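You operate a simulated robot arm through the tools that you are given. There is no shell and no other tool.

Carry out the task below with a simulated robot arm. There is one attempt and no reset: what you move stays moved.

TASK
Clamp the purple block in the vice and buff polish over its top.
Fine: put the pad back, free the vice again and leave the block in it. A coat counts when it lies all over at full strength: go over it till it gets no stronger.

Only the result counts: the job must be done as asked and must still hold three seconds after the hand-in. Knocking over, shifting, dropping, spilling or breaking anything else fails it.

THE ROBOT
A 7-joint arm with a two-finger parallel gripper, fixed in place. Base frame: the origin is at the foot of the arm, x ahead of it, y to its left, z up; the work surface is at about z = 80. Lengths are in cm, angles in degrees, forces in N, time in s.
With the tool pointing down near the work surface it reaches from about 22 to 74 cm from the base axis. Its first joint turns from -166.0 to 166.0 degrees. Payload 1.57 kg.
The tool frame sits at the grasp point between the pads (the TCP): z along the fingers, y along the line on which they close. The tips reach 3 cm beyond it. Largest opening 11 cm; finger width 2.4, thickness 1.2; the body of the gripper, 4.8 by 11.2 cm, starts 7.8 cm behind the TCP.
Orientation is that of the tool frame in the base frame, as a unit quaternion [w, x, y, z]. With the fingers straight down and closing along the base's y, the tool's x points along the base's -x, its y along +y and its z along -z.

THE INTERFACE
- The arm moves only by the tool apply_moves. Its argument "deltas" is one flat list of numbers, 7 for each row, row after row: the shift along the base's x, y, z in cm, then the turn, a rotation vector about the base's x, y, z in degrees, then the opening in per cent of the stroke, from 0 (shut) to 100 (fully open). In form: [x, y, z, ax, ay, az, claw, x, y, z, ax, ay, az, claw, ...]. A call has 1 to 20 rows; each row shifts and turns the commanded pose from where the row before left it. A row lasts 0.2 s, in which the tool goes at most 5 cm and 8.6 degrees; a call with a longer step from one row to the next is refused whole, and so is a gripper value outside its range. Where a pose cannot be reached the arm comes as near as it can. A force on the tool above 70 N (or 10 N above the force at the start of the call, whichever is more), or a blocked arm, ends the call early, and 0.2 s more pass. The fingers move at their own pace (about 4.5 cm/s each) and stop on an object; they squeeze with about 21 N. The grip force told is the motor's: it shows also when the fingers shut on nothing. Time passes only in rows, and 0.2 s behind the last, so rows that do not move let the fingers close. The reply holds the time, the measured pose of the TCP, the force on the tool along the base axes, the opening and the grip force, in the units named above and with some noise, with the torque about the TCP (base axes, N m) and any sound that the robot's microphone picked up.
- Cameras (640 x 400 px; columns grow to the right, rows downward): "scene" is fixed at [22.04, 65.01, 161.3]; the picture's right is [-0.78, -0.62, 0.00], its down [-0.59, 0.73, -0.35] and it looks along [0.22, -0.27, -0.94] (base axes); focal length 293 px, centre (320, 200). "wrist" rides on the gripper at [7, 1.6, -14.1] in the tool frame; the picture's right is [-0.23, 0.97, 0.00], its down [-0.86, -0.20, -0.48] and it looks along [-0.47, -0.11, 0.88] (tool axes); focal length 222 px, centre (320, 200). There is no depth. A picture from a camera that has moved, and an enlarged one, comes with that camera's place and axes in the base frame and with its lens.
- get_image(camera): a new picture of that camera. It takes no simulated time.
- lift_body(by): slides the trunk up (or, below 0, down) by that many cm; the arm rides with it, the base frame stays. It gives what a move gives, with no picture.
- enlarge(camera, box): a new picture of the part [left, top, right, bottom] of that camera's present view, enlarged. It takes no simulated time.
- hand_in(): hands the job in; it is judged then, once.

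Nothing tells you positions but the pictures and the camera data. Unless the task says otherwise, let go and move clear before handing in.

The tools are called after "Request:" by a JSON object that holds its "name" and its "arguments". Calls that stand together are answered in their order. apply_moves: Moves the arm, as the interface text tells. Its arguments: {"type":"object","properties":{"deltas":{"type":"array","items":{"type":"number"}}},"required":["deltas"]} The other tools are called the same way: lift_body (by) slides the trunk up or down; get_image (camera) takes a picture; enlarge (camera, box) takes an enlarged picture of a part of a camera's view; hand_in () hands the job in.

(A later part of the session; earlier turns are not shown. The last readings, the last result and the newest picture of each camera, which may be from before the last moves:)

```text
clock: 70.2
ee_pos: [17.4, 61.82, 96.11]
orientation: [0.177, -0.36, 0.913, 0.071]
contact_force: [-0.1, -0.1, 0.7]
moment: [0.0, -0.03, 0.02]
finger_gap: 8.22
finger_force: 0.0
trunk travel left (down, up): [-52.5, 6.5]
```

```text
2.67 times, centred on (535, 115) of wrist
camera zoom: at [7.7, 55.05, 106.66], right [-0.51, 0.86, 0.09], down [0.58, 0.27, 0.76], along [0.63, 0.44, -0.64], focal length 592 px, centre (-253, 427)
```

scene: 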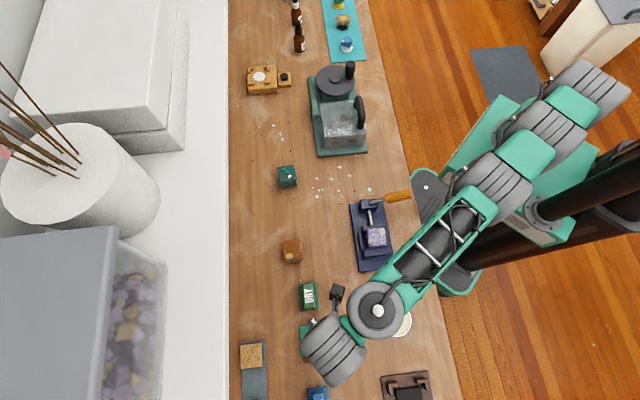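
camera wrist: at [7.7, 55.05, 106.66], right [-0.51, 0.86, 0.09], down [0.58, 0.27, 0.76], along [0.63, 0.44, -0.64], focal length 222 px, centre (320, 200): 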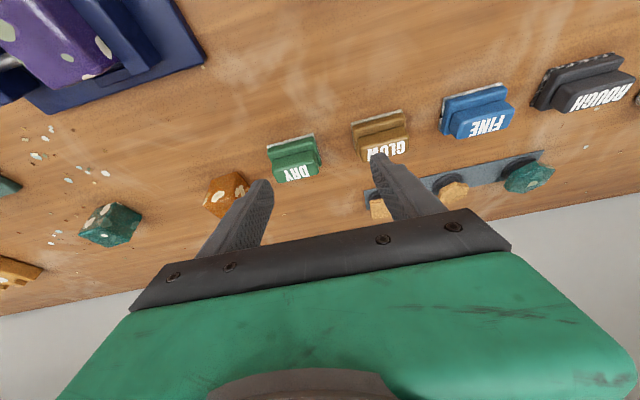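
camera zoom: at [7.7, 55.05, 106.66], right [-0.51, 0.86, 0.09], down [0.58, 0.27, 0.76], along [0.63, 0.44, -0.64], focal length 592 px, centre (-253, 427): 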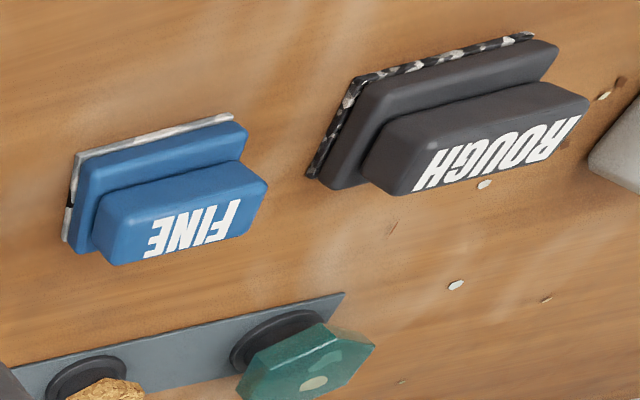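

Request:
{"name": "apply_moves", "arguments": {"deltas": [-0.09, 2.62, -1.4, 0, 0, 0, 75, -0.09, 2.62, -1.4, 0, 0, 0, 75, -0.09, 2.62, -1.4, 0, 0, 0, 75, -0.08, 2.62, -1.4, 0, 0, 0, 75, 0, 0, 0, 0, 0, 0, 75]}}

Request:
{"name": "get_image", "arguments": {"camera": "wrist"}}

Request:
{"name": "enlarge", "arguments": {"camera": "scene", "box": [260, 280, 380, 400]}}

```text
clock: 71.4
ee_pos: [17.07, 72.39, 90.64]
orientation: [0.176, -0.36, 0.913, 0.069]
contact_force: [-0.1, 0.6, -0.6]
moment: [-0.03, -0.01, 0.0]
finger_gap: 8.24
finger_force: 0.2
trunk travel left (down, up): [-52.5, 6.5]
```

```text
taken
camera wrist: at [7.37, 65.66, 101.04], right [-0.51, 0.86, 0.08], down [0.59, 0.27, 0.76], along [0.63, 0.44, -0.64], focal length 222 px, centre (320, 200)
```

wrist: 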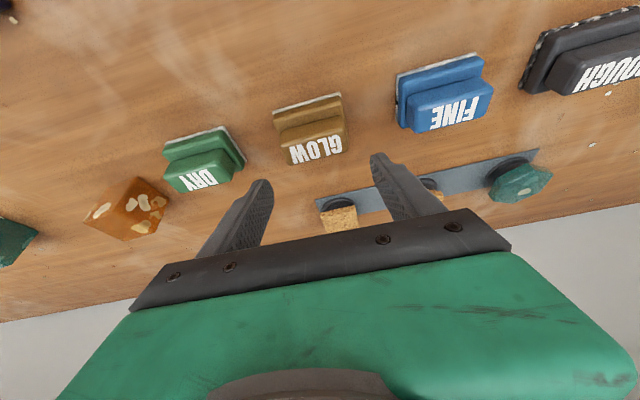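

```text
3.33 times, centred on (320, 340) of scene
camera zoom: at [22.04, 65.01, 161.3], right [-0.78, -0.62, 0.0], down [-0.59, 0.73, -0.35], along [0.22, -0.27, -0.94], focal length 976 px, centre (320, -267)
```

zoom: 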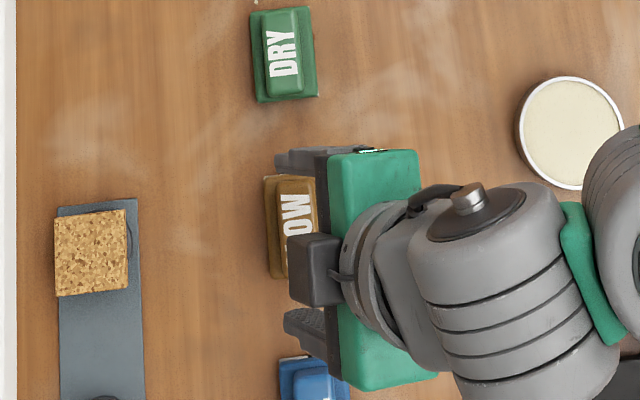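

Request:
{"name": "apply_moves", "arguments": {"deltas": [0, 0, -1.2, 0, 0, 0, 67, 0, 0, -1.2, 0, 0, 0, 67, 0, 0, -1, 0, 0, 0, 67, 0, 0, 0, 0, 0, 0, 67]}}

Request:
{"name": "get_image", "arguments": {"camera": "wrist"}}

Request:
{"name": "enlarge", "arguments": {"camera": "wrist", "box": [200, 80, 440, 240]}}

```text
clock: 72.4
ee_pos: [17.07, 72.42, 87.11]
orientation: [0.176, -0.36, 0.914, 0.069]
contact_force: [-0.1, -0.1, -0.2]
moment: [-0.02, 0.04, -0.02]
finger_gap: 7.34
finger_force: 0.0
trunk travel left (down, up): [-52.5, 6.5]
```

```text
taken
camera wrist: at [7.36, 65.61, 97.59], right [-0.51, 0.86, 0.08], down [0.59, 0.27, 0.76], along [0.63, 0.44, -0.64], focal length 222 px, centre (320, 200)
```

wrist: 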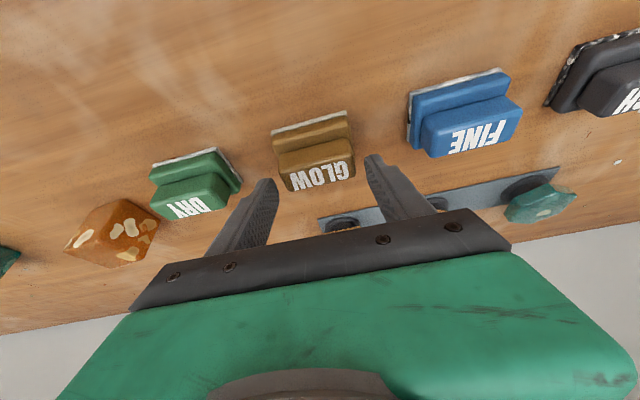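

```text
2.50 times, centred on (320, 160) of wrist
camera zoom: at [7.36, 65.61, 97.59], right [-0.51, 0.86, 0.08], down [0.59, 0.27, 0.76], along [0.63, 0.44, -0.64], focal length 555 px, centre (320, 300)
```

zoom: 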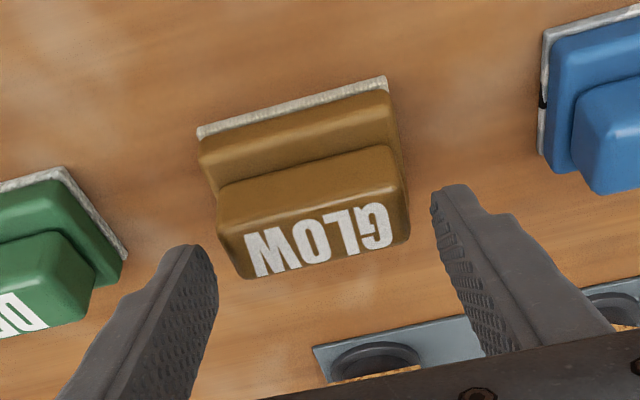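

The fingers straddle the handle's ends. I'll lower the rest and grip.

Request:
{"name": "apply_moves", "arguments": {"deltas": [0, 0, -0.6, 0, 0, 0, 67, 0, 0, -0.5, 0, 0, 0, 67, 0, 0, 0, 0, 0, 0, 67]}}

Request:
{"name": "apply_moves", "arguments": {"deltas": [0, 0, 0, 0, 0, 0, 55, 0, 0, 0, 0, 0, 0, 45, 0, 0, 0, 0, 0, 0, 40, 0, 0, 0, 0, 0, 0, 40]}}

Request:
{"name": "enlarge", "arguments": {"camera": "wrist", "box": [200, 80, 440, 240]}}

```text
clock: 73.2
ee_pos: [17.11, 72.33, 85.97]
orientation: [0.176, -0.36, 0.914, 0.07]
contact_force: [-0.7, -0.1, -0.3]
moment: [0.0, 0.0, 0.02]
finger_gap: 7.34
finger_force: 0.0
trunk travel left (down, up): [-52.5, 6.5]
```

```text
clock: 74.2
ee_pos: [17.0, 72.39, 86.05]
orientation: [0.177, -0.359, 0.914, 0.069]
contact_force: [0.3, -0.1, 1.2]
moment: [-0.04, 0.01, 0.03]
finger_gap: 6.18
finger_force: 20.7
trunk travel left (down, up): [-52.5, 6.5]
```

```text
2.50 times, centred on (320, 160) of wrist
camera zoom: at [7.4, 65.61, 96.54], right [-0.51, 0.86, 0.08], down [0.59, 0.27, 0.76], along [0.63, 0.44, -0.64], focal length 555 px, centre (320, 300)
```

zoom: 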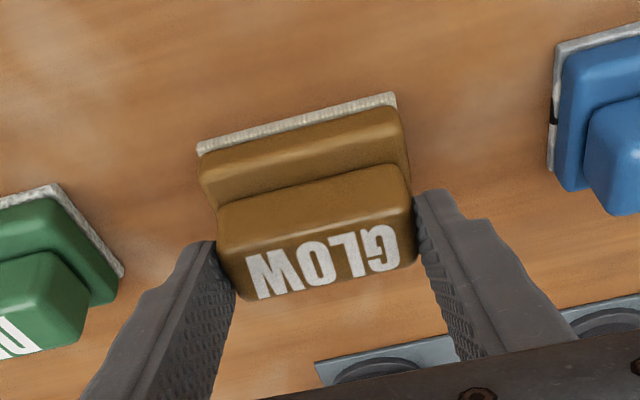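

Gripped the GLOW pad (record pose: TCP (17.03, 72.36, 86.03)). I'll lift straight up, then bring it inward.

Request:
{"name": "apply_moves", "arguments": {"deltas": [0, 0, 1, 0, 0, 0, 40, 0, 0, 2, 0, 0, 0, 40, 0, -0.5, 3, 0, 0, 0, 40, 0.2, -2.5, 3, 0, 0, 0, 40, 0.3, -3, 2, 0, 0, 0, 40, 0.3, -3.5, 1, 0, 0, 0, 40, 0.3, -3.5, 0, 0, 0, 0, 40, 0, 0, 0, 0, 0, 0, 40]}}

Request:
{"name": "get_image", "arguments": {"camera": "wrist"}}

```text
clock: 76.0
ee_pos: [18.08, 59.13, 98.11]
orientation: [0.177, -0.36, 0.913, 0.07]
contact_force: [-1.0, -0.1, -0.4]
moment: [0.01, 0.02, 0.0]
finger_gap: 6.13
finger_force: 21.3
trunk travel left (down, up): [-52.5, 6.5]
```

```text
taken
camera wrist: at [8.48, 52.44, 108.48], right [-0.51, 0.86, 0.09], down [0.59, 0.27, 0.76], along [0.63, 0.44, -0.64], focal length 222 px, centre (320, 200)
```

wrist: 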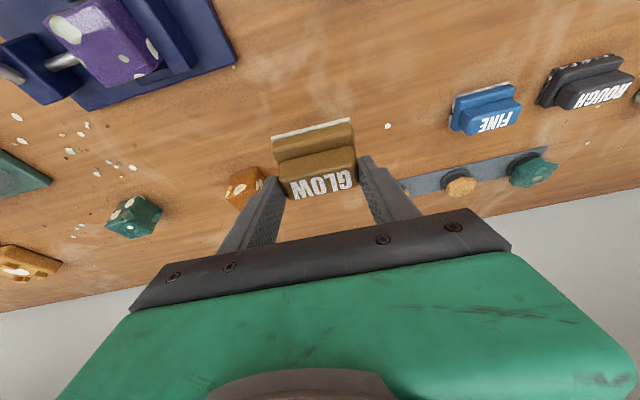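

Request:
{"name": "apply_moves", "arguments": {"deltas": [0.3, -1.5, 3, 0, 0, 0, 40, 0.3, -1.5, 3, 0, 0, 0, 40, 0.3, -1.5, 3, 0, 0, 0, 40, 0, 0, 0, 0, 0, 0, 40]}}

Request:
{"name": "lift_body", "arguments": {"by": -10}}

Request:
{"name": "apply_moves", "arguments": {"deltas": [0.3, -2.4, 0, 0, 0, 0.8, 40, 0.3, -2.4, 0, 0, 0, 0.9, 40, 0.3, -2.4, 0, 0, 0, 0, 40, 0.3, -2.4, 0, 0, 0, 0, 40, 0.3, -2.4, 0, 0, 0, 0, 40, 0, 0, 0, 0, 0, 0, 40]}}

Request:
{"name": "get_image", "arguments": {"camera": "wrist"}}

```text
clock: 77.0
ee_pos: [19.15, 54.69, 107.15]
orientation: [0.177, -0.36, 0.913, 0.069]
contact_force: [-0.3, -0.1, -0.2]
moment: [0.02, 0.01, -0.01]
finger_gap: 6.13
finger_force: 20.5
trunk travel left (down, up): [-52.5, 6.5]
```

```text
clock: 78.3
ee_pos: [19.15, 54.8, 97.06]
orientation: [0.177, -0.36, 0.913, 0.07]
contact_force: [-0.1, -0.3, -0.8]
moment: [0.03, 0.01, 0.02]
finger_gap: 6.14
finger_force: 21.2
trunk travel left (down, up): [-42.5, 16.5]
```

```text
clock: 79.7
ee_pos: [20.48, 42.69, 97.08]
orientation: [0.175, -0.373, 0.908, 0.073]
contact_force: [-0.4, -0.2, 0.1]
moment: [0.0, -0.02, -0.01]
finger_gap: 6.12
finger_force: 21.2
trunk travel left (down, up): [-42.5, 16.5]
```

```text
taken
camera wrist: at [11.06, 35.66, 107.59], right [-0.54, 0.84, 0.08], down [0.58, 0.29, 0.76], along [0.62, 0.46, -0.64], focal length 222 px, centre (320, 200)
```

wrist: 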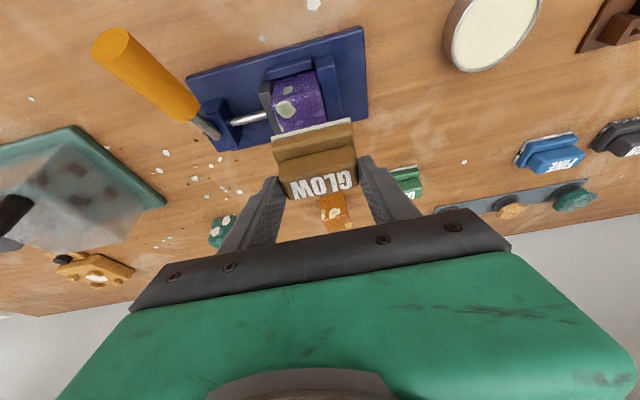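

Request:
{"name": "enlarge", "arguments": {"camera": "wrist", "box": [180, 20, 380, 210]}}

Request:
{"name": "enlarge", "arguments": {"camera": "scene", "box": [330, 175, 430, 280]}}

```text
2.11 times, centred on (280, 115) of wrist
camera zoom: at [11.06, 35.66, 107.59], right [-0.54, 0.84, 0.08], down [0.58, 0.29, 0.76], along [0.62, 0.46, -0.64], focal length 468 px, centre (404, 379)
```

zoom: 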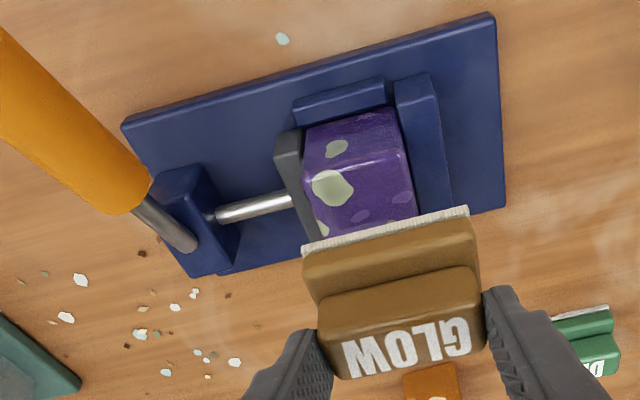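

```text
3.81 times, centred on (380, 228) of scene
camera zoom: at [22.04, 65.01, 161.3], right [-0.78, -0.62, 0.0], down [-0.59, 0.73, -0.35], along [0.22, -0.27, -0.94], focal length 1116 px, centre (91, 95)
```

zoom: 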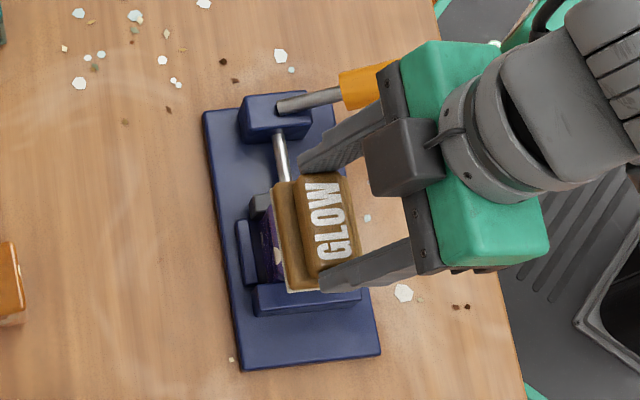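

Request:
{"name": "apply_moves", "arguments": {"deltas": [0.16, -0.57, -1, 0, 0, 0, 40, 0.16, -0.57, -1, 0, 0, 0, 40, 0, 0, -1, 0, 0, 0, 40, 0, 0, 0, 0, 0, 0, 40]}}

Request:
{"name": "get_image", "arguments": {"camera": "wrist"}}

Request:
{"name": "enlarge", "arguments": {"camera": "wrist", "box": [180, 20, 400, 210]}}

Request:
{"name": "enlarge", "arguments": {"camera": "scene", "box": [330, 175, 430, 280]}}

```text
clock: 80.7
ee_pos: [20.9, 41.72, 94.03]
orientation: [0.176, -0.373, 0.908, 0.073]
contact_force: [0.5, -0.1, -1.3]
moment: [-0.02, 0.01, -0.02]
finger_gap: 6.12
finger_force: 21.3
trunk travel left (down, up): [-42.5, 16.5]
```

```text
taken
camera wrist: at [11.36, 34.61, 104.55], right [-0.54, 0.84, 0.09], down [0.58, 0.29, 0.76], along [0.62, 0.46, -0.64], focal length 222 px, centre (320, 200)
```

wrist: 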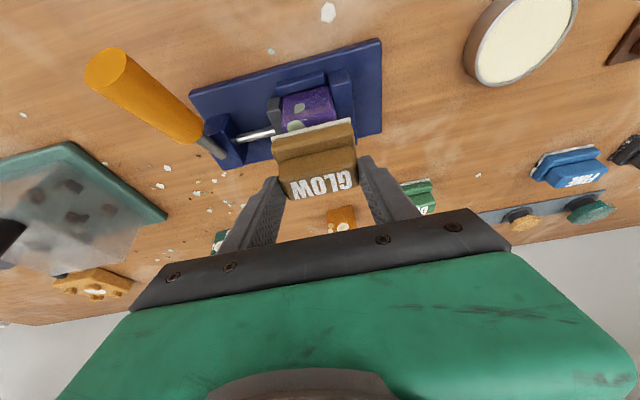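

```text
2.11 times, centred on (290, 115) of wrist
camera zoom: at [11.36, 34.61, 104.55], right [-0.54, 0.84, 0.09], down [0.58, 0.29, 0.76], along [0.62, 0.46, -0.64], focal length 468 px, centre (383, 379)
```

zoom: 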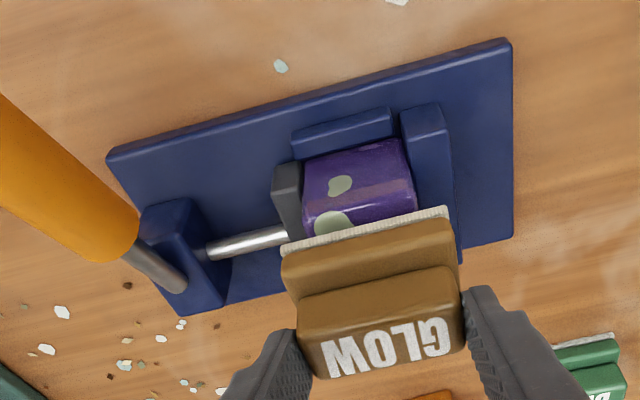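

```text
3.81 times, centred on (380, 228) of scene
camera zoom: at [22.04, 65.01, 161.3], right [-0.78, -0.62, 0.0], down [-0.59, 0.73, -0.35], along [0.22, -0.27, -0.94], focal length 1116 px, centre (91, 95)
```

zoom: 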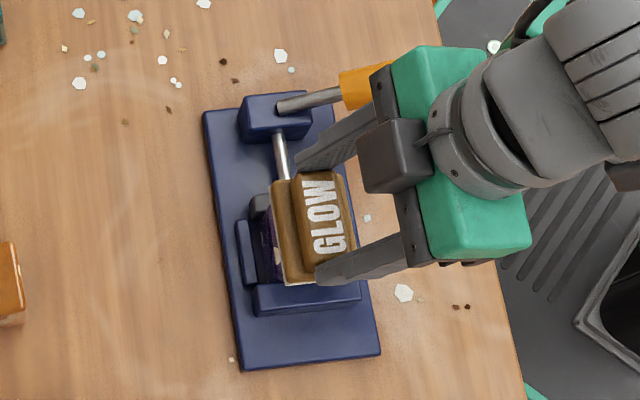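

Pad is over the block. I'll descend gently until contact.

Request:
{"name": "apply_moves", "arguments": {"deltas": [-0.1, -0.1, -0.6, 0, 0, 0, 40, 0, 0, -0.5, 0, 0, 0, 40, 0, 0, 0, 0, 0, 0, 40]}}

Request:
{"name": "apply_moves", "arguments": {"deltas": [0, 0, -0.3, 0, 0, 0, 40, 0, 0, 0, 0, 0, 0, 40]}}

Request:
{"name": "apply_moves", "arguments": {"deltas": [0, 0, -0.3, 0, 0, 0, 40, 0, 0, 0, 0, 0, 0, 40]}}

```text
clock: 81.5
ee_pos: [20.74, 41.42, 92.94]
orientation: [0.175, -0.373, 0.908, 0.072]
contact_force: [0.1, -0.5, -0.1]
moment: [0.02, 0.02, -0.01]
finger_gap: 6.14
finger_force: 21.4
trunk travel left (down, up): [-42.5, 16.5]
```

```text
clock: 82.1
ee_pos: [20.63, 41.48, 92.96]
orientation: [0.178, -0.374, 0.907, 0.075]
contact_force: [-0.4, -1.4, 14.5]
moment: [-0.23, 0.08, 0.01]
finger_gap: 6.14
finger_force: 20.3
trunk travel left (down, up): [-42.5, 16.5]
```

```text
clock: 82.7
ee_pos: [20.77, 41.53, 92.57]
orientation: [0.177, -0.373, 0.908, 0.073]
contact_force: [0.9, 3.0, 17.1]
moment: [0.2, -0.18, 0.01]
finger_gap: 6.16
finger_force: 21.3
trunk travel left (down, up): [-42.5, 16.5]
```

In contact at about 17 N. I'll make a first set of rubbing strokes and check how the force behaves.

Request:
{"name": "apply_moves", "arguments": {"deltas": [0.42, 0.42, 0, 0, 0, 0, 40, -0.42, -0.42, 0, 0, 0, 0, 40, -0.42, -0.42, 0, 0, 0, 0, 40, 0.42, 0.42, 0, 0, 0, 0, 40, -0.42, 0.42, 0, 0, 0, 0, 40, 0.42, -0.42, 0, 0, 0, 0, 40, 0.42, -0.42, 0, 0, 0, 0, 40, -0.42, 0.42, 0, 0, 0, 0, 40, 0.42, 0.42, 0, 0, 0, 0, 40, -0.42, -0.42, 0, 0, 0, 0, 40, -0.42, -0.42, 0, 0, 0, 0, 40, 0.42, 0.42, 0, 0, 0, 0, 40]}}

Request:
{"name": "enlarge", "arguments": {"camera": "wrist", "box": [180, 20, 400, 210]}}

Request:
{"name": "enlarge", "arguments": {"camera": "scene", "box": [350, 205, 410, 265]}}

```text
clock: 85.3
ee_pos: [20.85, 41.52, 92.34]
orientation: [0.176, -0.374, 0.908, 0.072]
contact_force: [0.9, -0.4, -1.5]
moment: [0.01, 0.03, -0.03]
finger_gap: 6.1
finger_force: 20.8
trunk travel left (down, up): [-42.5, 16.5]
```

```text
2.11 times, centred on (290, 115) of wrist
camera zoom: at [11.3, 34.44, 102.85], right [-0.54, 0.84, 0.08], down [0.58, 0.29, 0.76], along [0.62, 0.46, -0.64], focal length 468 px, centre (383, 379)
```

zoom: 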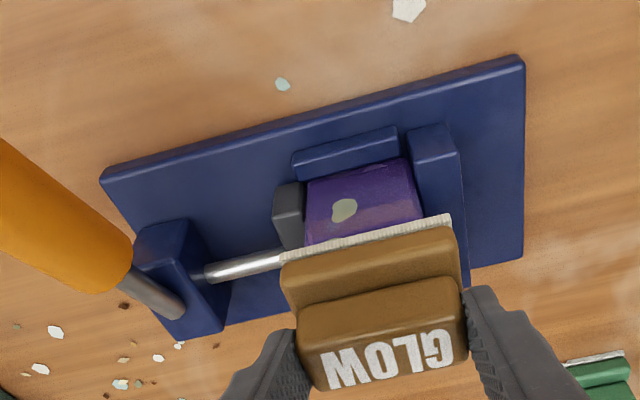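

```text
6.67 times, centred on (380, 235) of scene
camera zoom: at [22.04, 65.01, 161.3], right [-0.78, -0.62, 0.0], down [-0.59, 0.73, -0.35], along [0.22, -0.27, -0.94], focal length 1953 px, centre (-80, -33)
```

zoom: 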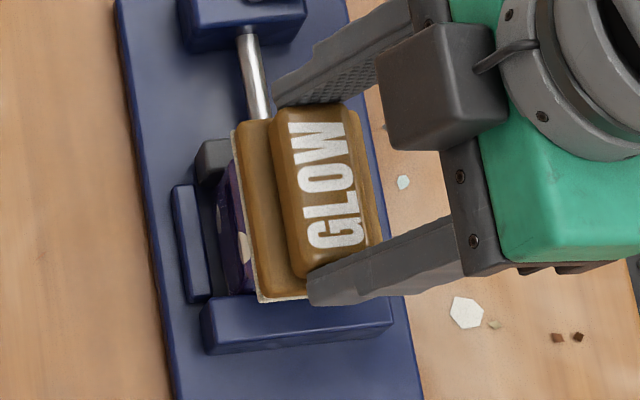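

The force dropped off since the pad slid slightly up in the fingers, now likely seated against the fingertips. I'll press down again in small steps.

Request:
{"name": "apply_moves", "arguments": {"deltas": [0, 0, -0.2, 0, 0, 0, 40, 0, 0, 0, 0, 0, 0, 40]}}

Request:
{"name": "apply_moves", "arguments": {"deltas": [0, 0, -0.2, 0, 0, 0, 40, 0, 0, 0, 0, 0, 0, 40]}}

Request:
{"name": "enlarge", "arguments": {"camera": "wrist", "box": [180, 20, 400, 210]}}

```text
clock: 85.9
ee_pos: [20.74, 41.42, 92.4]
orientation: [0.176, -0.373, 0.908, 0.074]
contact_force: [-0.3, -2.7, 10.4]
moment: [-0.28, -0.05, 0.0]
finger_gap: 6.15
finger_force: 20.7
trunk travel left (down, up): [-42.5, 16.5]
```

```text
clock: 86.5
ee_pos: [20.86, 41.64, 92.14]
orientation: [0.177, -0.373, 0.908, 0.074]
contact_force: [0.9, 2.9, 16.7]
moment: [0.14, -0.22, -0.02]
finger_gap: 6.14
finger_force: 21.0
trunk travel left (down, up): [-42.5, 16.5]
```

```text
2.11 times, centred on (290, 115) of wrist
camera zoom: at [11.31, 34.44, 102.59], right [-0.54, 0.84, 0.09], down [0.58, 0.29, 0.77], along [0.62, 0.46, -0.64], focal length 468 px, centre (383, 379)
```

zoom: 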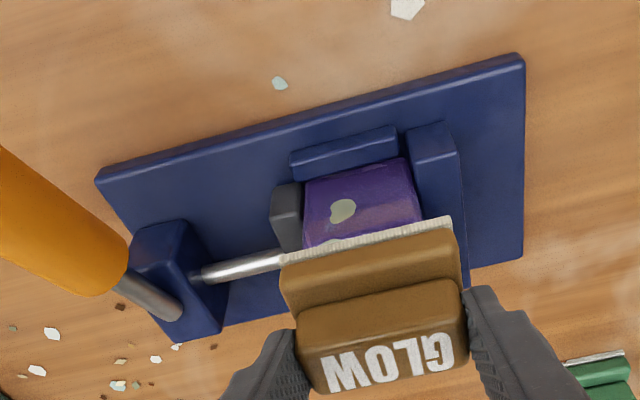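

Request:
{"name": "apply_moves", "arguments": {"deltas": [0.42, 0.42, 0, 0, 0, 0, 40, -0.42, -0.42, 0, 0, 0, 0, 40, -0.42, -0.42, 0, 0, 0, 0, 40, 0.42, 0.42, 0, 0, 0, 0, 40, 0.42, 0.42, 0, 0, 0, 0, 40, -0.42, -0.42, 0, 0, 0, 0, 40, -0.42, -0.42, 0, 0, 0, 0, 40, 0.42, 0.42, 0, 0, 0, 0, 40]}}

Request:
{"name": "apply_moves", "arguments": {"deltas": [0, 0, -0.2, 0, 0, 0, 40, 0, 0, 0, 0, 0, 0, 40]}}

Request:
{"name": "apply_moves", "arguments": {"deltas": [0, 0, -0.2, 0, 0, 0, 40, 0, 0, 0, 0, 0, 0, 40]}}

```text
clock: 88.3
ee_pos: [20.66, 41.43, 92.02]
orientation: [0.177, -0.374, 0.908, 0.072]
contact_force: [-4.6, -4.8, 22.8]
moment: [0.0, 0.05, 0.02]
finger_gap: 6.14
finger_force: 21.0
trunk travel left (down, up): [-42.5, 16.5]
```

```text
clock: 88.9
ee_pos: [20.57, 41.38, 92.05]
orientation: [0.177, -0.373, 0.908, 0.075]
contact_force: [-5.2, -8.8, 37.5]
moment: [-0.42, 0.14, -0.03]
finger_gap: 6.14
finger_force: 20.5
trunk travel left (down, up): [-42.5, 16.5]
```

```text
clock: 89.5
ee_pos: [20.7, 41.44, 92.0]
orientation: [0.179, -0.373, 0.907, 0.076]
contact_force: [-5.9, -10.8, 51.8]
moment: [-0.84, -0.01, -0.07]
finger_gap: 6.14
finger_force: 21.0
trunk travel left (down, up): [-42.5, 16.5]
```

The pad is now seated firmly (solid at z≈92.0). I'll ease to about 15–20 N and do full strokes.

Request:
{"name": "apply_moves", "arguments": {"deltas": [0, 0, 0.45, 0, 0, 0, 40, 0.42, 0.42, 0, 0, 0, 0, 40, 0.42, 0.42, 0, 0, 0, 0, 40, -0.42, -0.42, 0, 0, 0, 0, 40, -0.42, -0.42, 0, 0, 0, 0, 40, -0.42, -0.42, 0, 0, 0, 0, 40, -0.42, -0.42, 0, 0, 0, 0, 40, 0.42, 0.42, 0, 0, 0, 0, 40, 0.42, 0.42, 0, 0, 0, 0, 40, 0, 0, 0, 0, 0, 0, 40]}}

Request:
{"name": "enlarge", "arguments": {"camera": "wrist", "box": [180, 20, 400, 210]}}

```text
clock: 91.7
ee_pos: [20.66, 41.42, 92.06]
orientation: [0.176, -0.374, 0.908, 0.072]
contact_force: [-6.6, -4.0, 20.6]
moment: [0.07, 0.09, 0.01]
finger_gap: 6.12
finger_force: 21.5
trunk travel left (down, up): [-42.5, 16.5]
```

```text
2.11 times, centred on (290, 115) of wrist
camera zoom: at [11.17, 34.33, 102.54], right [-0.54, 0.84, 0.09], down [0.58, 0.29, 0.76], along [0.62, 0.46, -0.64], focal length 468 px, centre (383, 379)
```

zoom: 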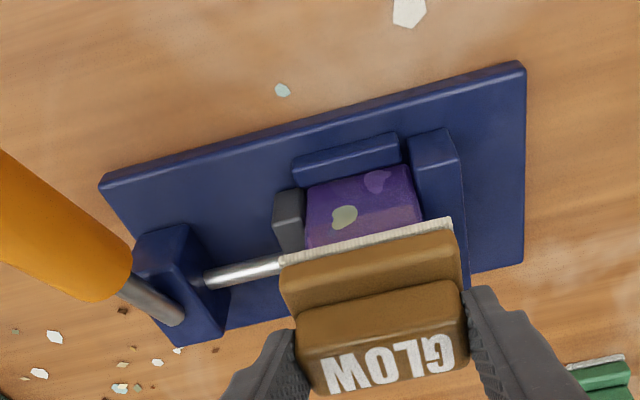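

I'll lift off and move aside to inspect the block's top.

Request:
{"name": "apply_moves", "arguments": {"deltas": [0, 0, 2, 0, 0, 0, 40, 0, 0, 3, 0, 0, 0, 40, -2.4, 2.4, 0, 0, 0, 0, 40, -2.4, 2.4, 0, 0, 0, 0, 40, -2, 2, 0, 0, 0, 0, 40, 0, 0, 0, 0, 0, 0, 40]}}

Request:
{"name": "enlarge", "arguments": {"camera": "scene", "box": [340, 195, 420, 265]}}

Request:
{"name": "get_image", "arguments": {"camera": "wrist"}}

```text
clock: 93.1
ee_pos: [14.07, 48.13, 97.06]
orientation: [0.175, -0.374, 0.908, 0.072]
contact_force: [-0.8, -0.1, 0.0]
moment: [-0.04, -0.01, 0.01]
finger_gap: 6.13
finger_force: 21.7
trunk travel left (down, up): [-42.5, 16.5]
```

```text
5.71 times, centred on (380, 230) of scene
camera zoom: at [22.04, 65.01, 161.3], right [-0.78, -0.62, 0.0], down [-0.59, 0.73, -0.35], along [0.22, -0.27, -0.94], focal length 1674 px, centre (-23, 29)
```

zoom: 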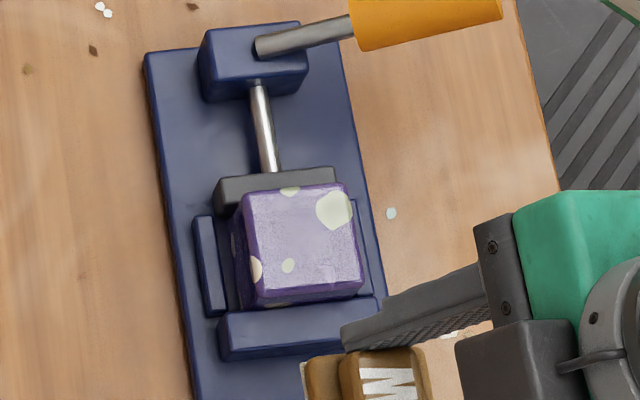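

```text
taken
camera wrist: at [4.47, 41.28, 107.53], right [-0.54, 0.84, 0.08], down [0.58, 0.29, 0.76], along [0.62, 0.46, -0.64], focal length 222 px, centre (320, 200)
```

wrist: 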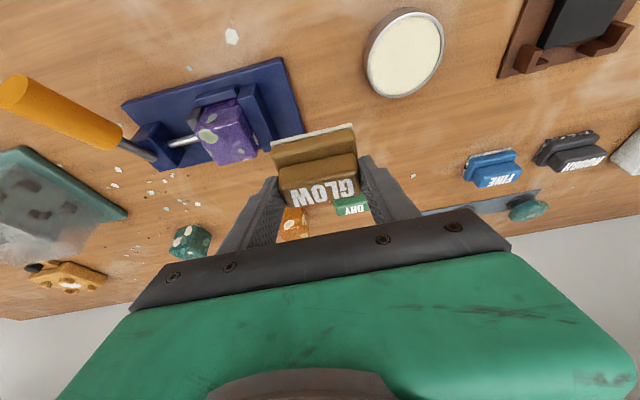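

Request:
{"name": "enlarge", "arguments": {"camera": "scene", "box": [365, 220, 395, 252]}}

Request:
{"name": "enlarge", "arguments": {"camera": "wrist", "box": [180, 70, 280, 190]}}

Request:
{"name": "enlarge", "arguments": {"camera": "wrist", "box": [350, 0, 450, 110]}}

```text
12.50 times, centred on (380, 236) of scene
camera zoom: at [22.04, 65.01, 161.3], right [-0.78, -0.62, 0.0], down [-0.59, 0.73, -0.35], along [0.22, -0.27, -0.94], focal length 3662 px, centre (-430, -250)
```

zoom: 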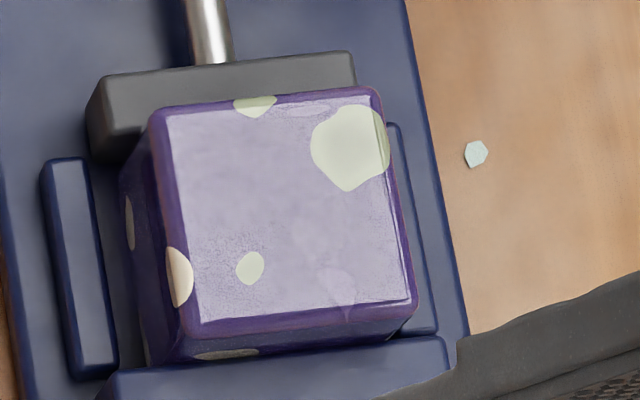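

```text
3.33 times, centred on (230, 130) of wrist
camera zoom: at [4.47, 41.28, 107.53], right [-0.54, 0.84, 0.08], down [0.58, 0.29, 0.76], along [0.62, 0.46, -0.64], focal length 740 px, centre (620, 433)
```

zoom: 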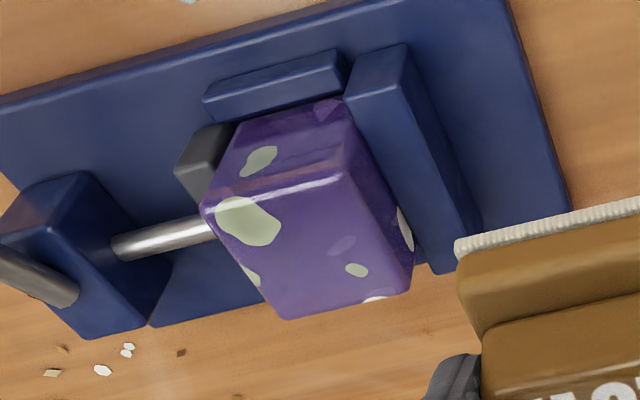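

```text
3.64 times, centred on (400, 55) of wrist
camera zoom: at [4.47, 41.28, 107.53], right [-0.54, 0.84, 0.08], down [0.58, 0.29, 0.76], along [0.62, 0.46, -0.64], focal length 808 px, centre (29, 727)
```

zoom: 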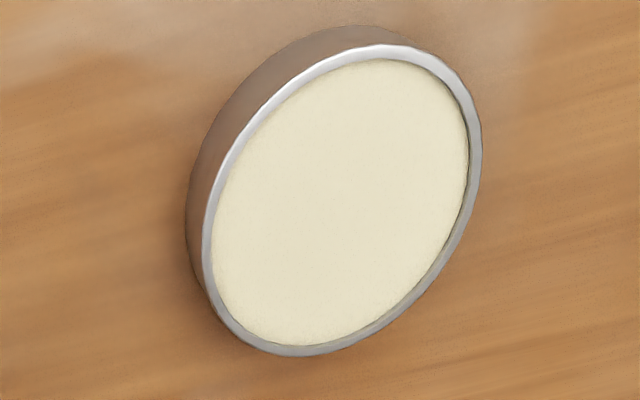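

The lit top shows a smooth polished area with a speckled (unpolished) patch left toward the +u/+v corner, so the GLOW pad works. I'll return for more strokes with wider coverage toward that side.

Request:
{"name": "apply_moves", "arguments": {"deltas": [2.4, -2.3, 0, 0, 0, 0, 40, 2.4, -2.3, 0, 0, 0, 0, 40, 2.0, -1.9, -1.5, 0, 0, 0, 40, 0, 0, -2, 0, 0, 0, 40, 0, 0, -1.3, 0, 0, 0, 40, 0, 0, 0, 0, 0, 0, 40]}}

Request:
{"name": "apply_moves", "arguments": {"deltas": [0, 0, -0.4, 0, 0, 0, 40, 0, 0, 0, 0, 0, 0, 40]}}

```text
clock: 94.5
ee_pos: [20.73, 41.76, 92.13]
orientation: [0.175, -0.374, 0.908, 0.072]
contact_force: [-0.7, -0.2, -0.7]
moment: [-0.01, -0.01, -0.01]
finger_gap: 6.12
finger_force: 21.2
trunk travel left (down, up): [-42.5, 16.5]
```

```text
clock: 95.1
ee_pos: [20.77, 41.73, 92.04]
orientation: [0.177, -0.373, 0.908, 0.074]
contact_force: [-0.7, -3.6, 17.1]
moment: [-0.31, -0.01, -0.01]
finger_gap: 6.11
finger_force: 20.9
trunk travel left (down, up): [-42.5, 16.5]
```

Request:
{"name": "apply_moves", "arguments": {"deltas": [-0.4, 0.4, 0, 0, 0, 0, 40, 0.5, 0.5, 0, 0, 0, 0, 40, 0.35, 0.35, 0, 0, 0, 0, 40, -0.5, -0.5, 0, 0, 0, 0, 40, -0.5, -0.5, 0, 0, 0, 0, 40, -0.5, -0.5, 0, 0, 0, 0, 40, 0.5, 0.5, 0, 0, 0, 0, 40, 0.5, 0.5, 0, 0, 0, 0, 40, 0.5, 0.5, 0, 0, 0, 0, 40, 0.4, -0.4, 0, 0, 0, 0, 40, -0.5, -0.5, 0, 0, 0, 0, 40, -0.5, -0.5, 0, 0, 0, 0, 40, -0.5, -0.5, 0, 0, 0, 0, 40, 0.5, 0.5, 0, 0, 0, 0, 40, 0.5, 0.5, 0, 0, 0, 0, 40, 0.5, 0.5, 0, 0, 0, 0, 40, 0.4, -0.4, 0, 0, 0, 0, 40, -0.5, -0.5, 0, 0, 0, 0, 40, -0.5, -0.5, 0, 0, 0, 0, 40, -0.5, -0.5, 0, 0, 0, 0, 40]}}

Request:
{"name": "apply_moves", "arguments": {"deltas": [0.5, 0.5, 0, 0, 0, 0, 40, 0.5, 0.5, 0, 0, 0, 0, 40, 0.5, 0.5, 0, 0, 0, 0, 40, -0.4, 0.4, 0, 0, 0, 0, 40, -0.5, -0.5, 0, 0, 0, 0, 40, -0.5, -0.5, 0, 0, 0, 0, 40, -0.5, -0.5, 0, 0, 0, 0, 40, 0.5, 0.5, 0, 0, 0, 0, 40, 0.5, 0.5, 0, 0, 0, 0, 40, 0.5, 0.5, 0, 0, 0, 0, 40, -0.4, 0.4, 0, 0, 0, 0, 40, -0.5, -0.5, 0, 0, 0, 0, 40, -0.5, -0.5, 0, 0, 0, 0, 40, -0.5, -0.5, 0, 0, 0, 0, 40, 0.5, 0.5, 0, 0, 0, 0, 40, 0.5, 0.5, 0, 0, 0, 0, 40, 0, 0, 0, 0, 0, 0, 40]}}

Request:
{"name": "apply_moves", "arguments": {"deltas": [0, 0, 2, 0, 0, 0, 40, 0, 0, 3, 0, 0, 0, 40, -2.4, 2.4, 0, 0, 0, 0, 40, -2.4, 2.4, 0, 0, 0, 0, 40, -2, 2, 0, 0, 0, 0, 40, 0, 0, 0, 0, 0, 0, 40]}}

Request:
{"name": "enlarge", "arguments": {"camera": "scene", "box": [365, 220, 395, 252]}}

Request:
{"name": "enlarge", "arguments": {"camera": "wrist", "box": [180, 70, 280, 190]}}

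```text
clock: 99.3
ee_pos: [20.58, 40.71, 92.0]
orientation: [0.177, -0.373, 0.908, 0.076]
contact_force: [4.7, 7.7, 30.9]
moment: [0.43, -0.56, -0.02]
finger_gap: 6.14
finger_force: 20.8
trunk travel left (down, up): [-42.5, 16.5]
```

```text
clock: 102.9
ee_pos: [20.65, 42.45, 92.04]
orientation: [0.176, -0.374, 0.908, 0.073]
contact_force: [-10.9, -7.0, 39.0]
moment: [-0.47, 0.32, -0.08]
finger_gap: 6.14
finger_force: 21.5
trunk travel left (down, up): [-42.5, 16.5]
```

```text
clock: 104.3
ee_pos: [13.98, 49.43, 96.83]
orientation: [0.176, -0.374, 0.908, 0.072]
contact_force: [-0.5, 0.0, 0.0]
moment: [0.01, -0.01, 0.0]
finger_gap: 6.11
finger_force: 20.3
trunk travel left (down, up): [-42.5, 16.5]
```

```text
12.50 times, centred on (380, 236) of scene
camera zoom: at [22.04, 65.01, 161.3], right [-0.78, -0.62, 0.0], down [-0.59, 0.73, -0.35], along [0.22, -0.27, -0.94], focal length 3662 px, centre (-430, -250)
```

zoom: 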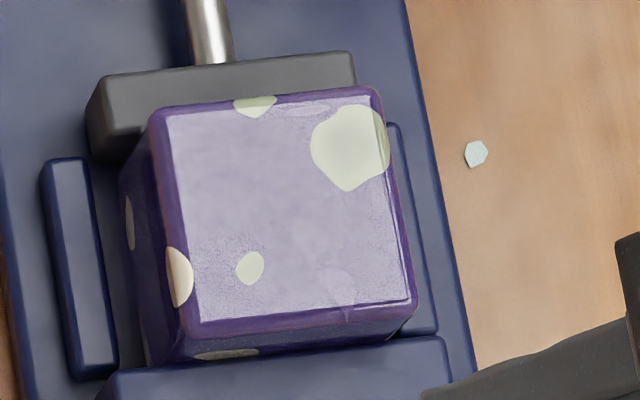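

```text
3.33 times, centred on (230, 130) of wrist
camera zoom: at [4.43, 42.34, 107.26], right [-0.54, 0.84, 0.08], down [0.58, 0.29, 0.76], along [0.62, 0.46, -0.64], focal length 740 px, centre (620, 433)
```

zoom: 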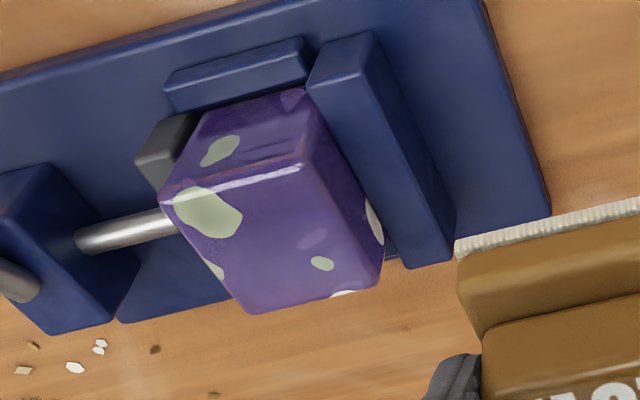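

The picture didn't change between the last two passes, so I can't yet tell a coat from reflections. I'll move the arm out of the reflection and look again with the fixed camera.

Request:
{"name": "apply_moves", "arguments": {"deltas": [3, -1, 2, 0, 0, 0, 40, 3.8, -1.6, 1.5, 0, 0, 0, 40, 3.8, -1.6, 1.5, 0, 0, 0, 40, 3.8, -1.6, 1, 0, 0, 0, 40, 3.8, -1.6, 0, 0, 0, 0, 40, 3.8, -1.6, 0, 0, 0, 0, 40, 3.8, -1.6, 0, 0, 0, 0, 40, 3.8, -1.6, 0, 0, 0, 0, 40, 0, 0, 0, 0, 0, 0, 40]}}

Request:
{"name": "get_image", "arguments": {"camera": "scene"}}

Request:
{"name": "enlarge", "arguments": {"camera": "scene", "box": [365, 220, 395, 252]}}

Request:
{"name": "get_image", "arguments": {"camera": "wrist"}}

```text
clock: 106.3
ee_pos: [43.42, 37.14, 102.65]
orientation: [0.175, -0.373, 0.908, 0.072]
contact_force: [1.0, -0.2, -1.3]
moment: [-0.01, 0.0, -0.01]
finger_gap: 6.11
finger_force: 20.8
trunk travel left (down, up): [-42.5, 16.5]
```

```text
taken
```

scene: 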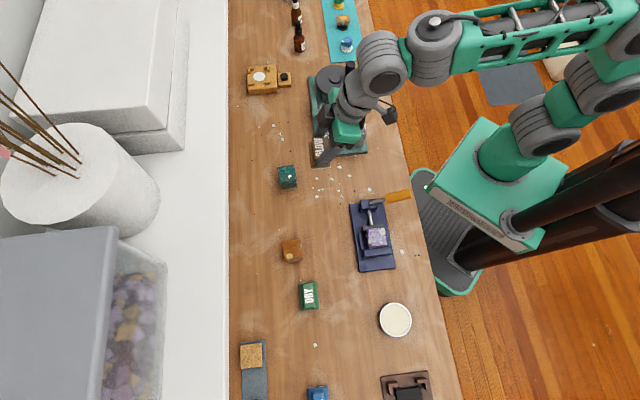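

```text
12.50 times, centred on (380, 236) of scene
camera zoom: at [22.04, 65.01, 161.3], right [-0.78, -0.62, 0.0], down [-0.59, 0.73, -0.35], along [0.22, -0.27, -0.94], focal length 3662 px, centre (-430, -250)
```

zoom: 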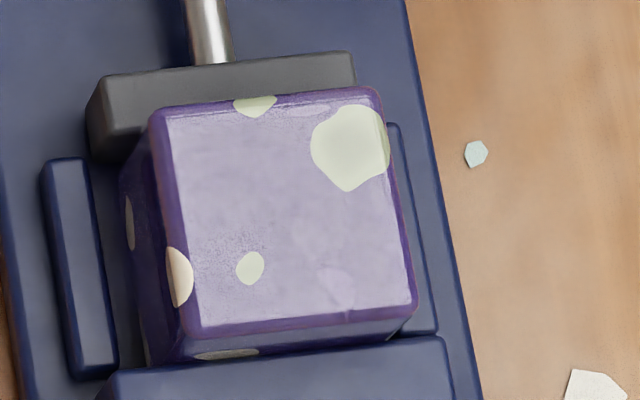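

```text
taken
camera wrist: at [34.03, 30.14, 113.23], right [-0.54, 0.84, 0.09], down [0.58, 0.29, 0.76], along [0.62, 0.46, -0.64], focal length 222 px, centre (320, 200)
```

wrist: 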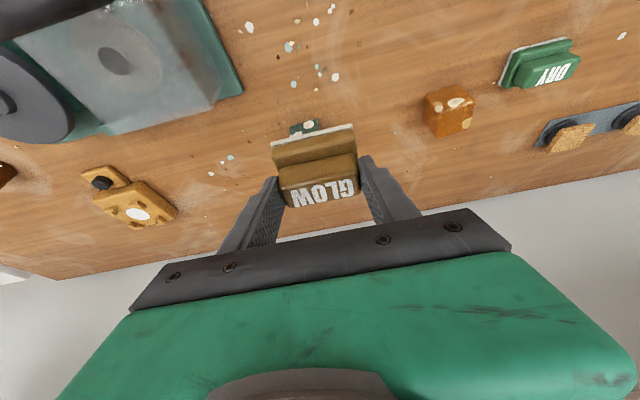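

I'll reproduce the exact camera view I had before buffing (tool straight down above the vice) so that I can compare the surface like for like.

Request:
{"name": "apply_moves", "arguments": {"deltas": [-2, 0.45, 0, 0, 0, -8.15, 40, -2, 0.45, 0, 0, 0, -8.15, 40, -2, 0.45, 0, 0, 0, -8.15, 40, -2, 0.45, 0, 0, 0, -8.15, 40, -2, 0.45, 0, 0, 0, -8.15, 40, -2, 0.45, 0, 0, 0, -8.15, 40, -2, 0.45, 0, 0, 0, -8.15, 40, -2, 0.45, 0, 0, 0, -8.15, 40, -2, 0.45, 0, 0, 0, -8.15, 40, -2, 0.45, 0, 0, 0, -8.15, 40, -2.1, 0.41, 0, 0, 0, -8.15, 40, 0, 0, 0, 5.14, 5.14, 0, 40, 0, 0, 0, 5.14, 5.14, 0, 40, 0, 0, 0, 5.14, 5.14, 0, 40, 0, 0, 0, 0, 0, 0, 40]}}

Request:
{"name": "get_image", "arguments": {"camera": "wrist"}}

Request:
{"name": "enlarge", "arguments": {"camera": "wrist", "box": [260, 60, 380, 240]}}

Request:
{"name": "enlarge", "arguments": {"camera": "scene", "box": [340, 175, 440, 280]}}

```text
clock: 109.5
ee_pos: [22.02, 40.31, 100.27]
orientation: [0.0, 0.383, 0.924, 0.0]
contact_force: [0.9, 0.0, 0.4]
moment: [-0.02, -0.01, 0.0]
finger_gap: 6.11
finger_force: 21.6
out of reach, approached as far as the arm can: row 10, 11
trunk travel left (down, up): [-42.5, 16.5]
```

```text
taken
camera wrist: at [18.29, 46.43, 114.34], right [0.85, 0.53, 0.0], down [0.46, -0.75, 0.48], along [0.25, -0.41, -0.88], focal length 222 px, centre (320, 200)
```

wrist: 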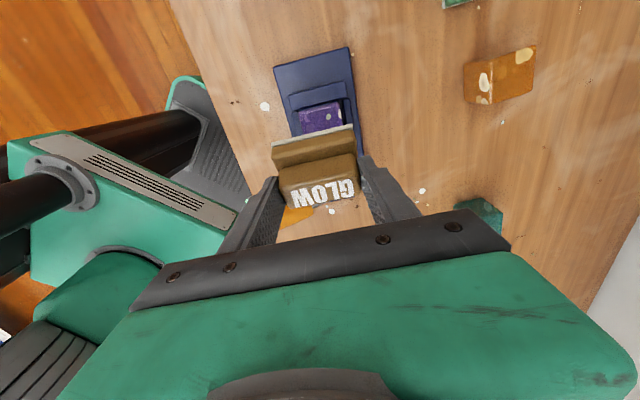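

```text
2.22 times, centred on (320, 150) of wrist
camera zoom: at [18.29, 46.43, 114.34], right [0.85, 0.53, 0.0], down [0.46, -0.75, 0.48], along [0.25, -0.41, -0.88], focal length 494 px, centre (320, 311)
```

zoom: 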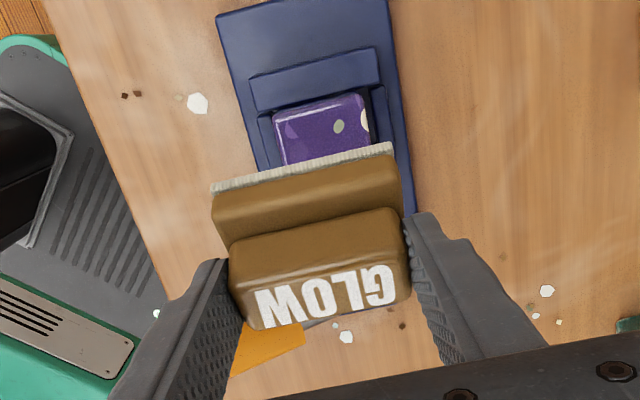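

```text
3.81 times, centred on (390, 228) of scene
camera zoom: at [22.04, 65.01, 161.3], right [-0.78, -0.62, 0.0], down [-0.59, 0.73, -0.35], along [0.22, -0.27, -0.94], focal length 1116 px, centre (53, 95)
```

zoom: 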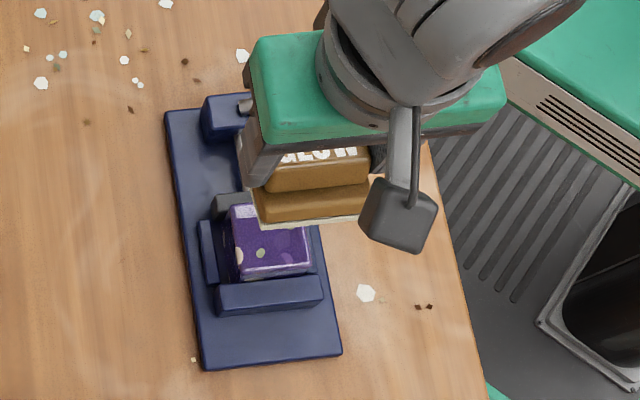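

Request:
{"name": "apply_moves", "arguments": {"deltas": [2.1, -1.7, 0, 0, 0, 0, 40, 2.1, -1.7, 0, 0, 0, 0, 40, 2.2, -1.6, 0, 0, 0, 0, 40, 0, 0, 0, 0, 0, 0, 40]}}

Request:
{"name": "get_image", "arguments": {"camera": "wrist"}}

Request:
{"name": "enlarge", "arguments": {"camera": "wrist", "box": [240, 0, 340, 110]}}

```text
clock: 110.5
ee_pos: [28.49, 35.24, 100.14]
orientation: [0.0, 0.381, 0.924, 0.0]
contact_force: [0.3, -0.5, -1.5]
moment: [0.0, -0.01, 0.02]
finger_gap: 6.13
finger_force: 20.9
trunk travel left (down, up): [-42.5, 16.5]
```

```text
taken
camera wrist: at [24.7, 41.44, 114.27], right [0.85, 0.53, 0.0], down [0.46, -0.74, 0.48], along [0.25, -0.41, -0.88], focal length 222 px, centre (320, 200)
```

wrist: 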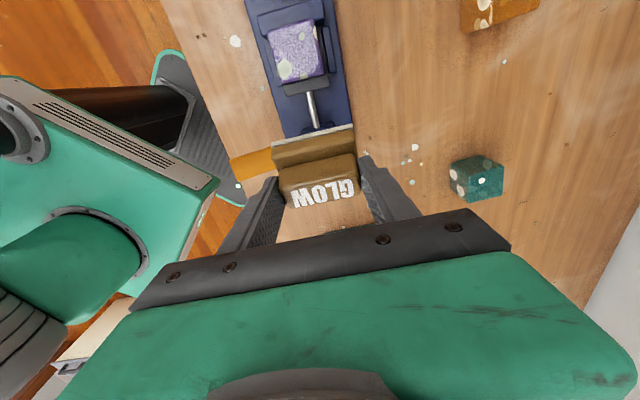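

```text
3.64 times, centred on (290, 55) of wrist
camera zoom: at [24.7, 41.44, 114.27], right [0.85, 0.53, 0.0], down [0.46, -0.74, 0.48], along [0.25, -0.41, -0.88], focal length 808 px, centre (429, 727)
```

zoom: 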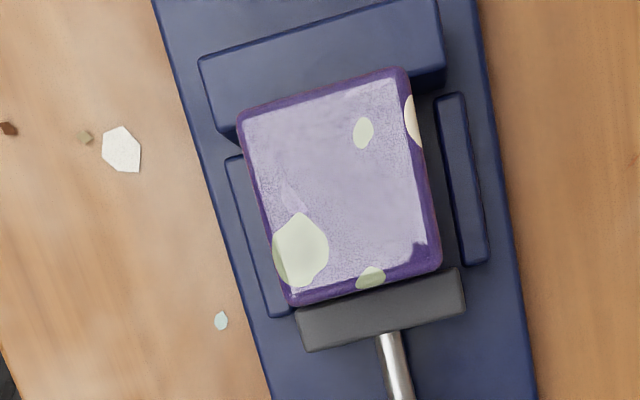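

Request:
{"name": "enlarge", "arguments": {"camera": "scene", "box": [340, 155, 440, 280]}}

Request:
{"name": "enlarge", "arguments": {"camera": "scene", "box": [365, 220, 395, 252]}}

Request:
{"name": "enlarge", "arguments": {"camera": "scene", "box": [370, 295, 420, 345]}}

Request:
{"name": "enlarge", "arguments": {"camera": "scene", "box": [275, 160, 305, 192]}}

```text
3.20 times, centred on (390, 218) of scene
camera zoom: at [22.04, 65.01, 161.3], right [-0.78, -0.62, 0.0], down [-0.59, 0.73, -0.35], along [0.22, -0.27, -0.94], focal length 937 px, centre (96, 144)
```

zoom: 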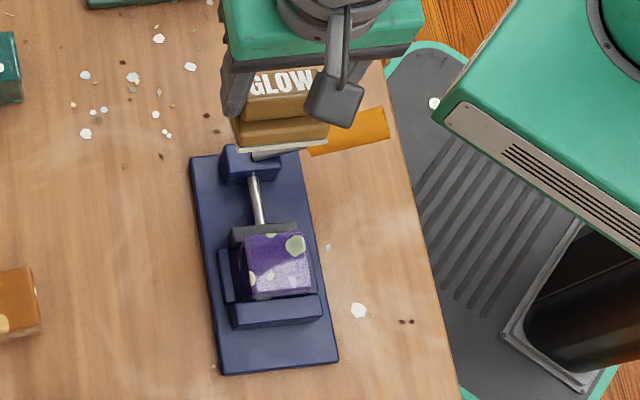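

```text
12.50 times, centred on (380, 236) of scene
camera zoom: at [22.04, 65.01, 161.3], right [-0.78, -0.62, 0.0], down [-0.59, 0.73, -0.35], along [0.22, -0.27, -0.94], focal length 3662 px, centre (-430, -250)
```

zoom: 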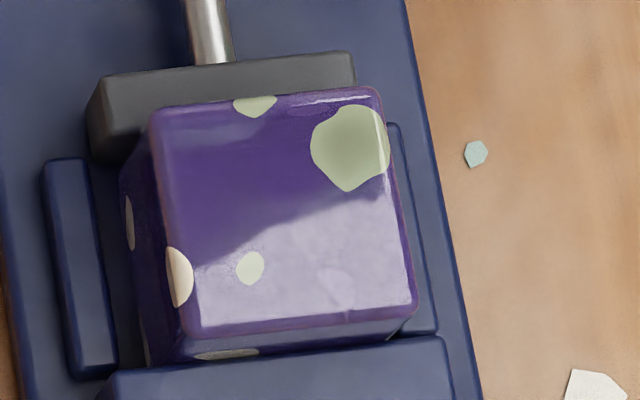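

```text
8.00 times, centred on (395, 320) of scene
camera zoom: at [22.04, 65.01, 161.3], right [-0.78, -0.62, 0.0], down [-0.59, 0.73, -0.35], along [0.22, -0.27, -0.94], focal length 2343 px, centre (-280, -760)
```

zoom: 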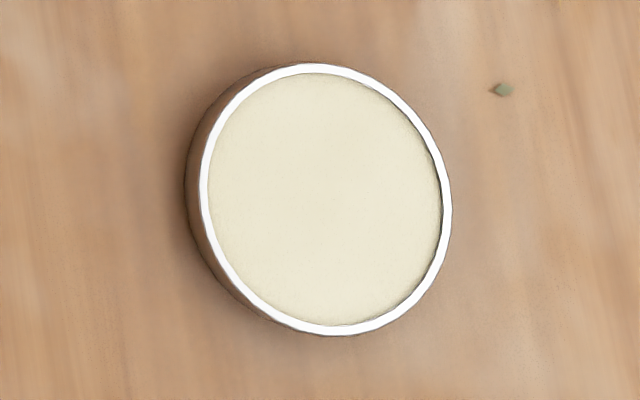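

```text
12.50 times, centred on (290, 176) of scene
camera zoom: at [22.04, 65.01, 161.3], right [-0.78, -0.62, 0.0], down [-0.59, 0.73, -0.35], along [0.22, -0.27, -0.94], focal length 3662 px, centre (695, 500)
```

zoom: 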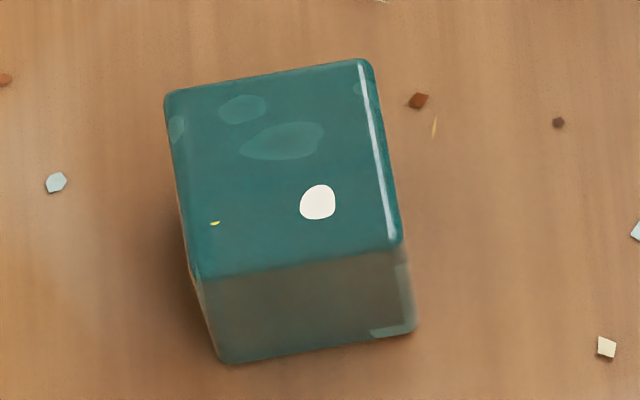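

No coat is visible yet after dry buffing: the top looks just as it did before. The open tin of cream paste is evidently the polish, so I'll charge the GLOW pad there; first I level the pad again and move over the tin at about (5.5, 55.1).

Request:
{"name": "apply_moves", "arguments": {"deltas": [-1, 0.8, 0.3, 0, 0, 8.15, 40, -1, 0.8, 0.3, 0, 0, 8.15, 40, -1, 0.8, 0.3, 0, 0, 8.15, 40, -1.5, 1.2, 0.3, 0, 0, 8.15, 40, -2, 1.6, 0.3, 0, 0, 8.15, 40, -2, 1.6, 0.3, 0, 0, 8.15, 40, -2, 1.6, 0.3, 0, 0, 8.15, 40, -2, 1.6, 0.3, 0, 0, 8.15, 40, -2, 1.6, 0.3, 0, 0, 8.15, 40, -2, 1.6, 0, 0, 0, 8.15, 40, -2, 1.6, 0, 0, 0, 8.15, 40, 0, 0, 0, 5.14, -5.14, 0, 40, 0, 0, 0, 5.14, -5.14, 0, 40, 0, 0, 0, 5.14, -5.14, 0, 40, 0, 0, 0, 0, 0, 0, 40]}}

Request:
{"name": "get_image", "arguments": {"camera": "wrist"}}

```text
clock: 113.7
ee_pos: [10.0, 50.05, 102.96]
orientation: [0.176, -0.373, 0.908, 0.073]
contact_force: [0.4, 0.0, -0.2]
moment: [0.03, -0.03, 0.0]
finger_gap: 6.1
finger_force: 20.9
trunk travel left (down, up): [-42.5, 16.5]
```

```text
taken
camera wrist: at [0.52, 43.04, 113.36], right [-0.54, 0.84, 0.09], down [0.58, 0.29, 0.76], along [0.62, 0.46, -0.64], focal length 222 px, centre (320, 200)
```

wrist: 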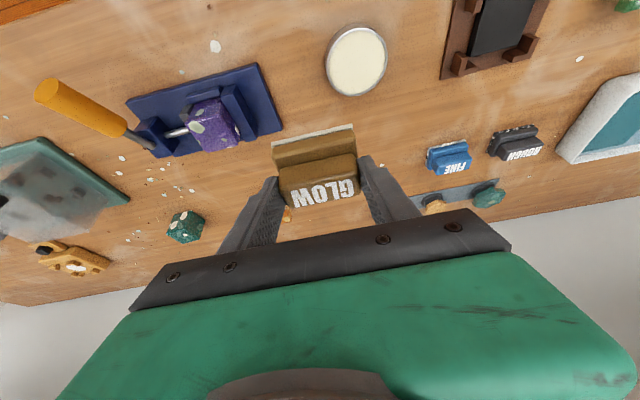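

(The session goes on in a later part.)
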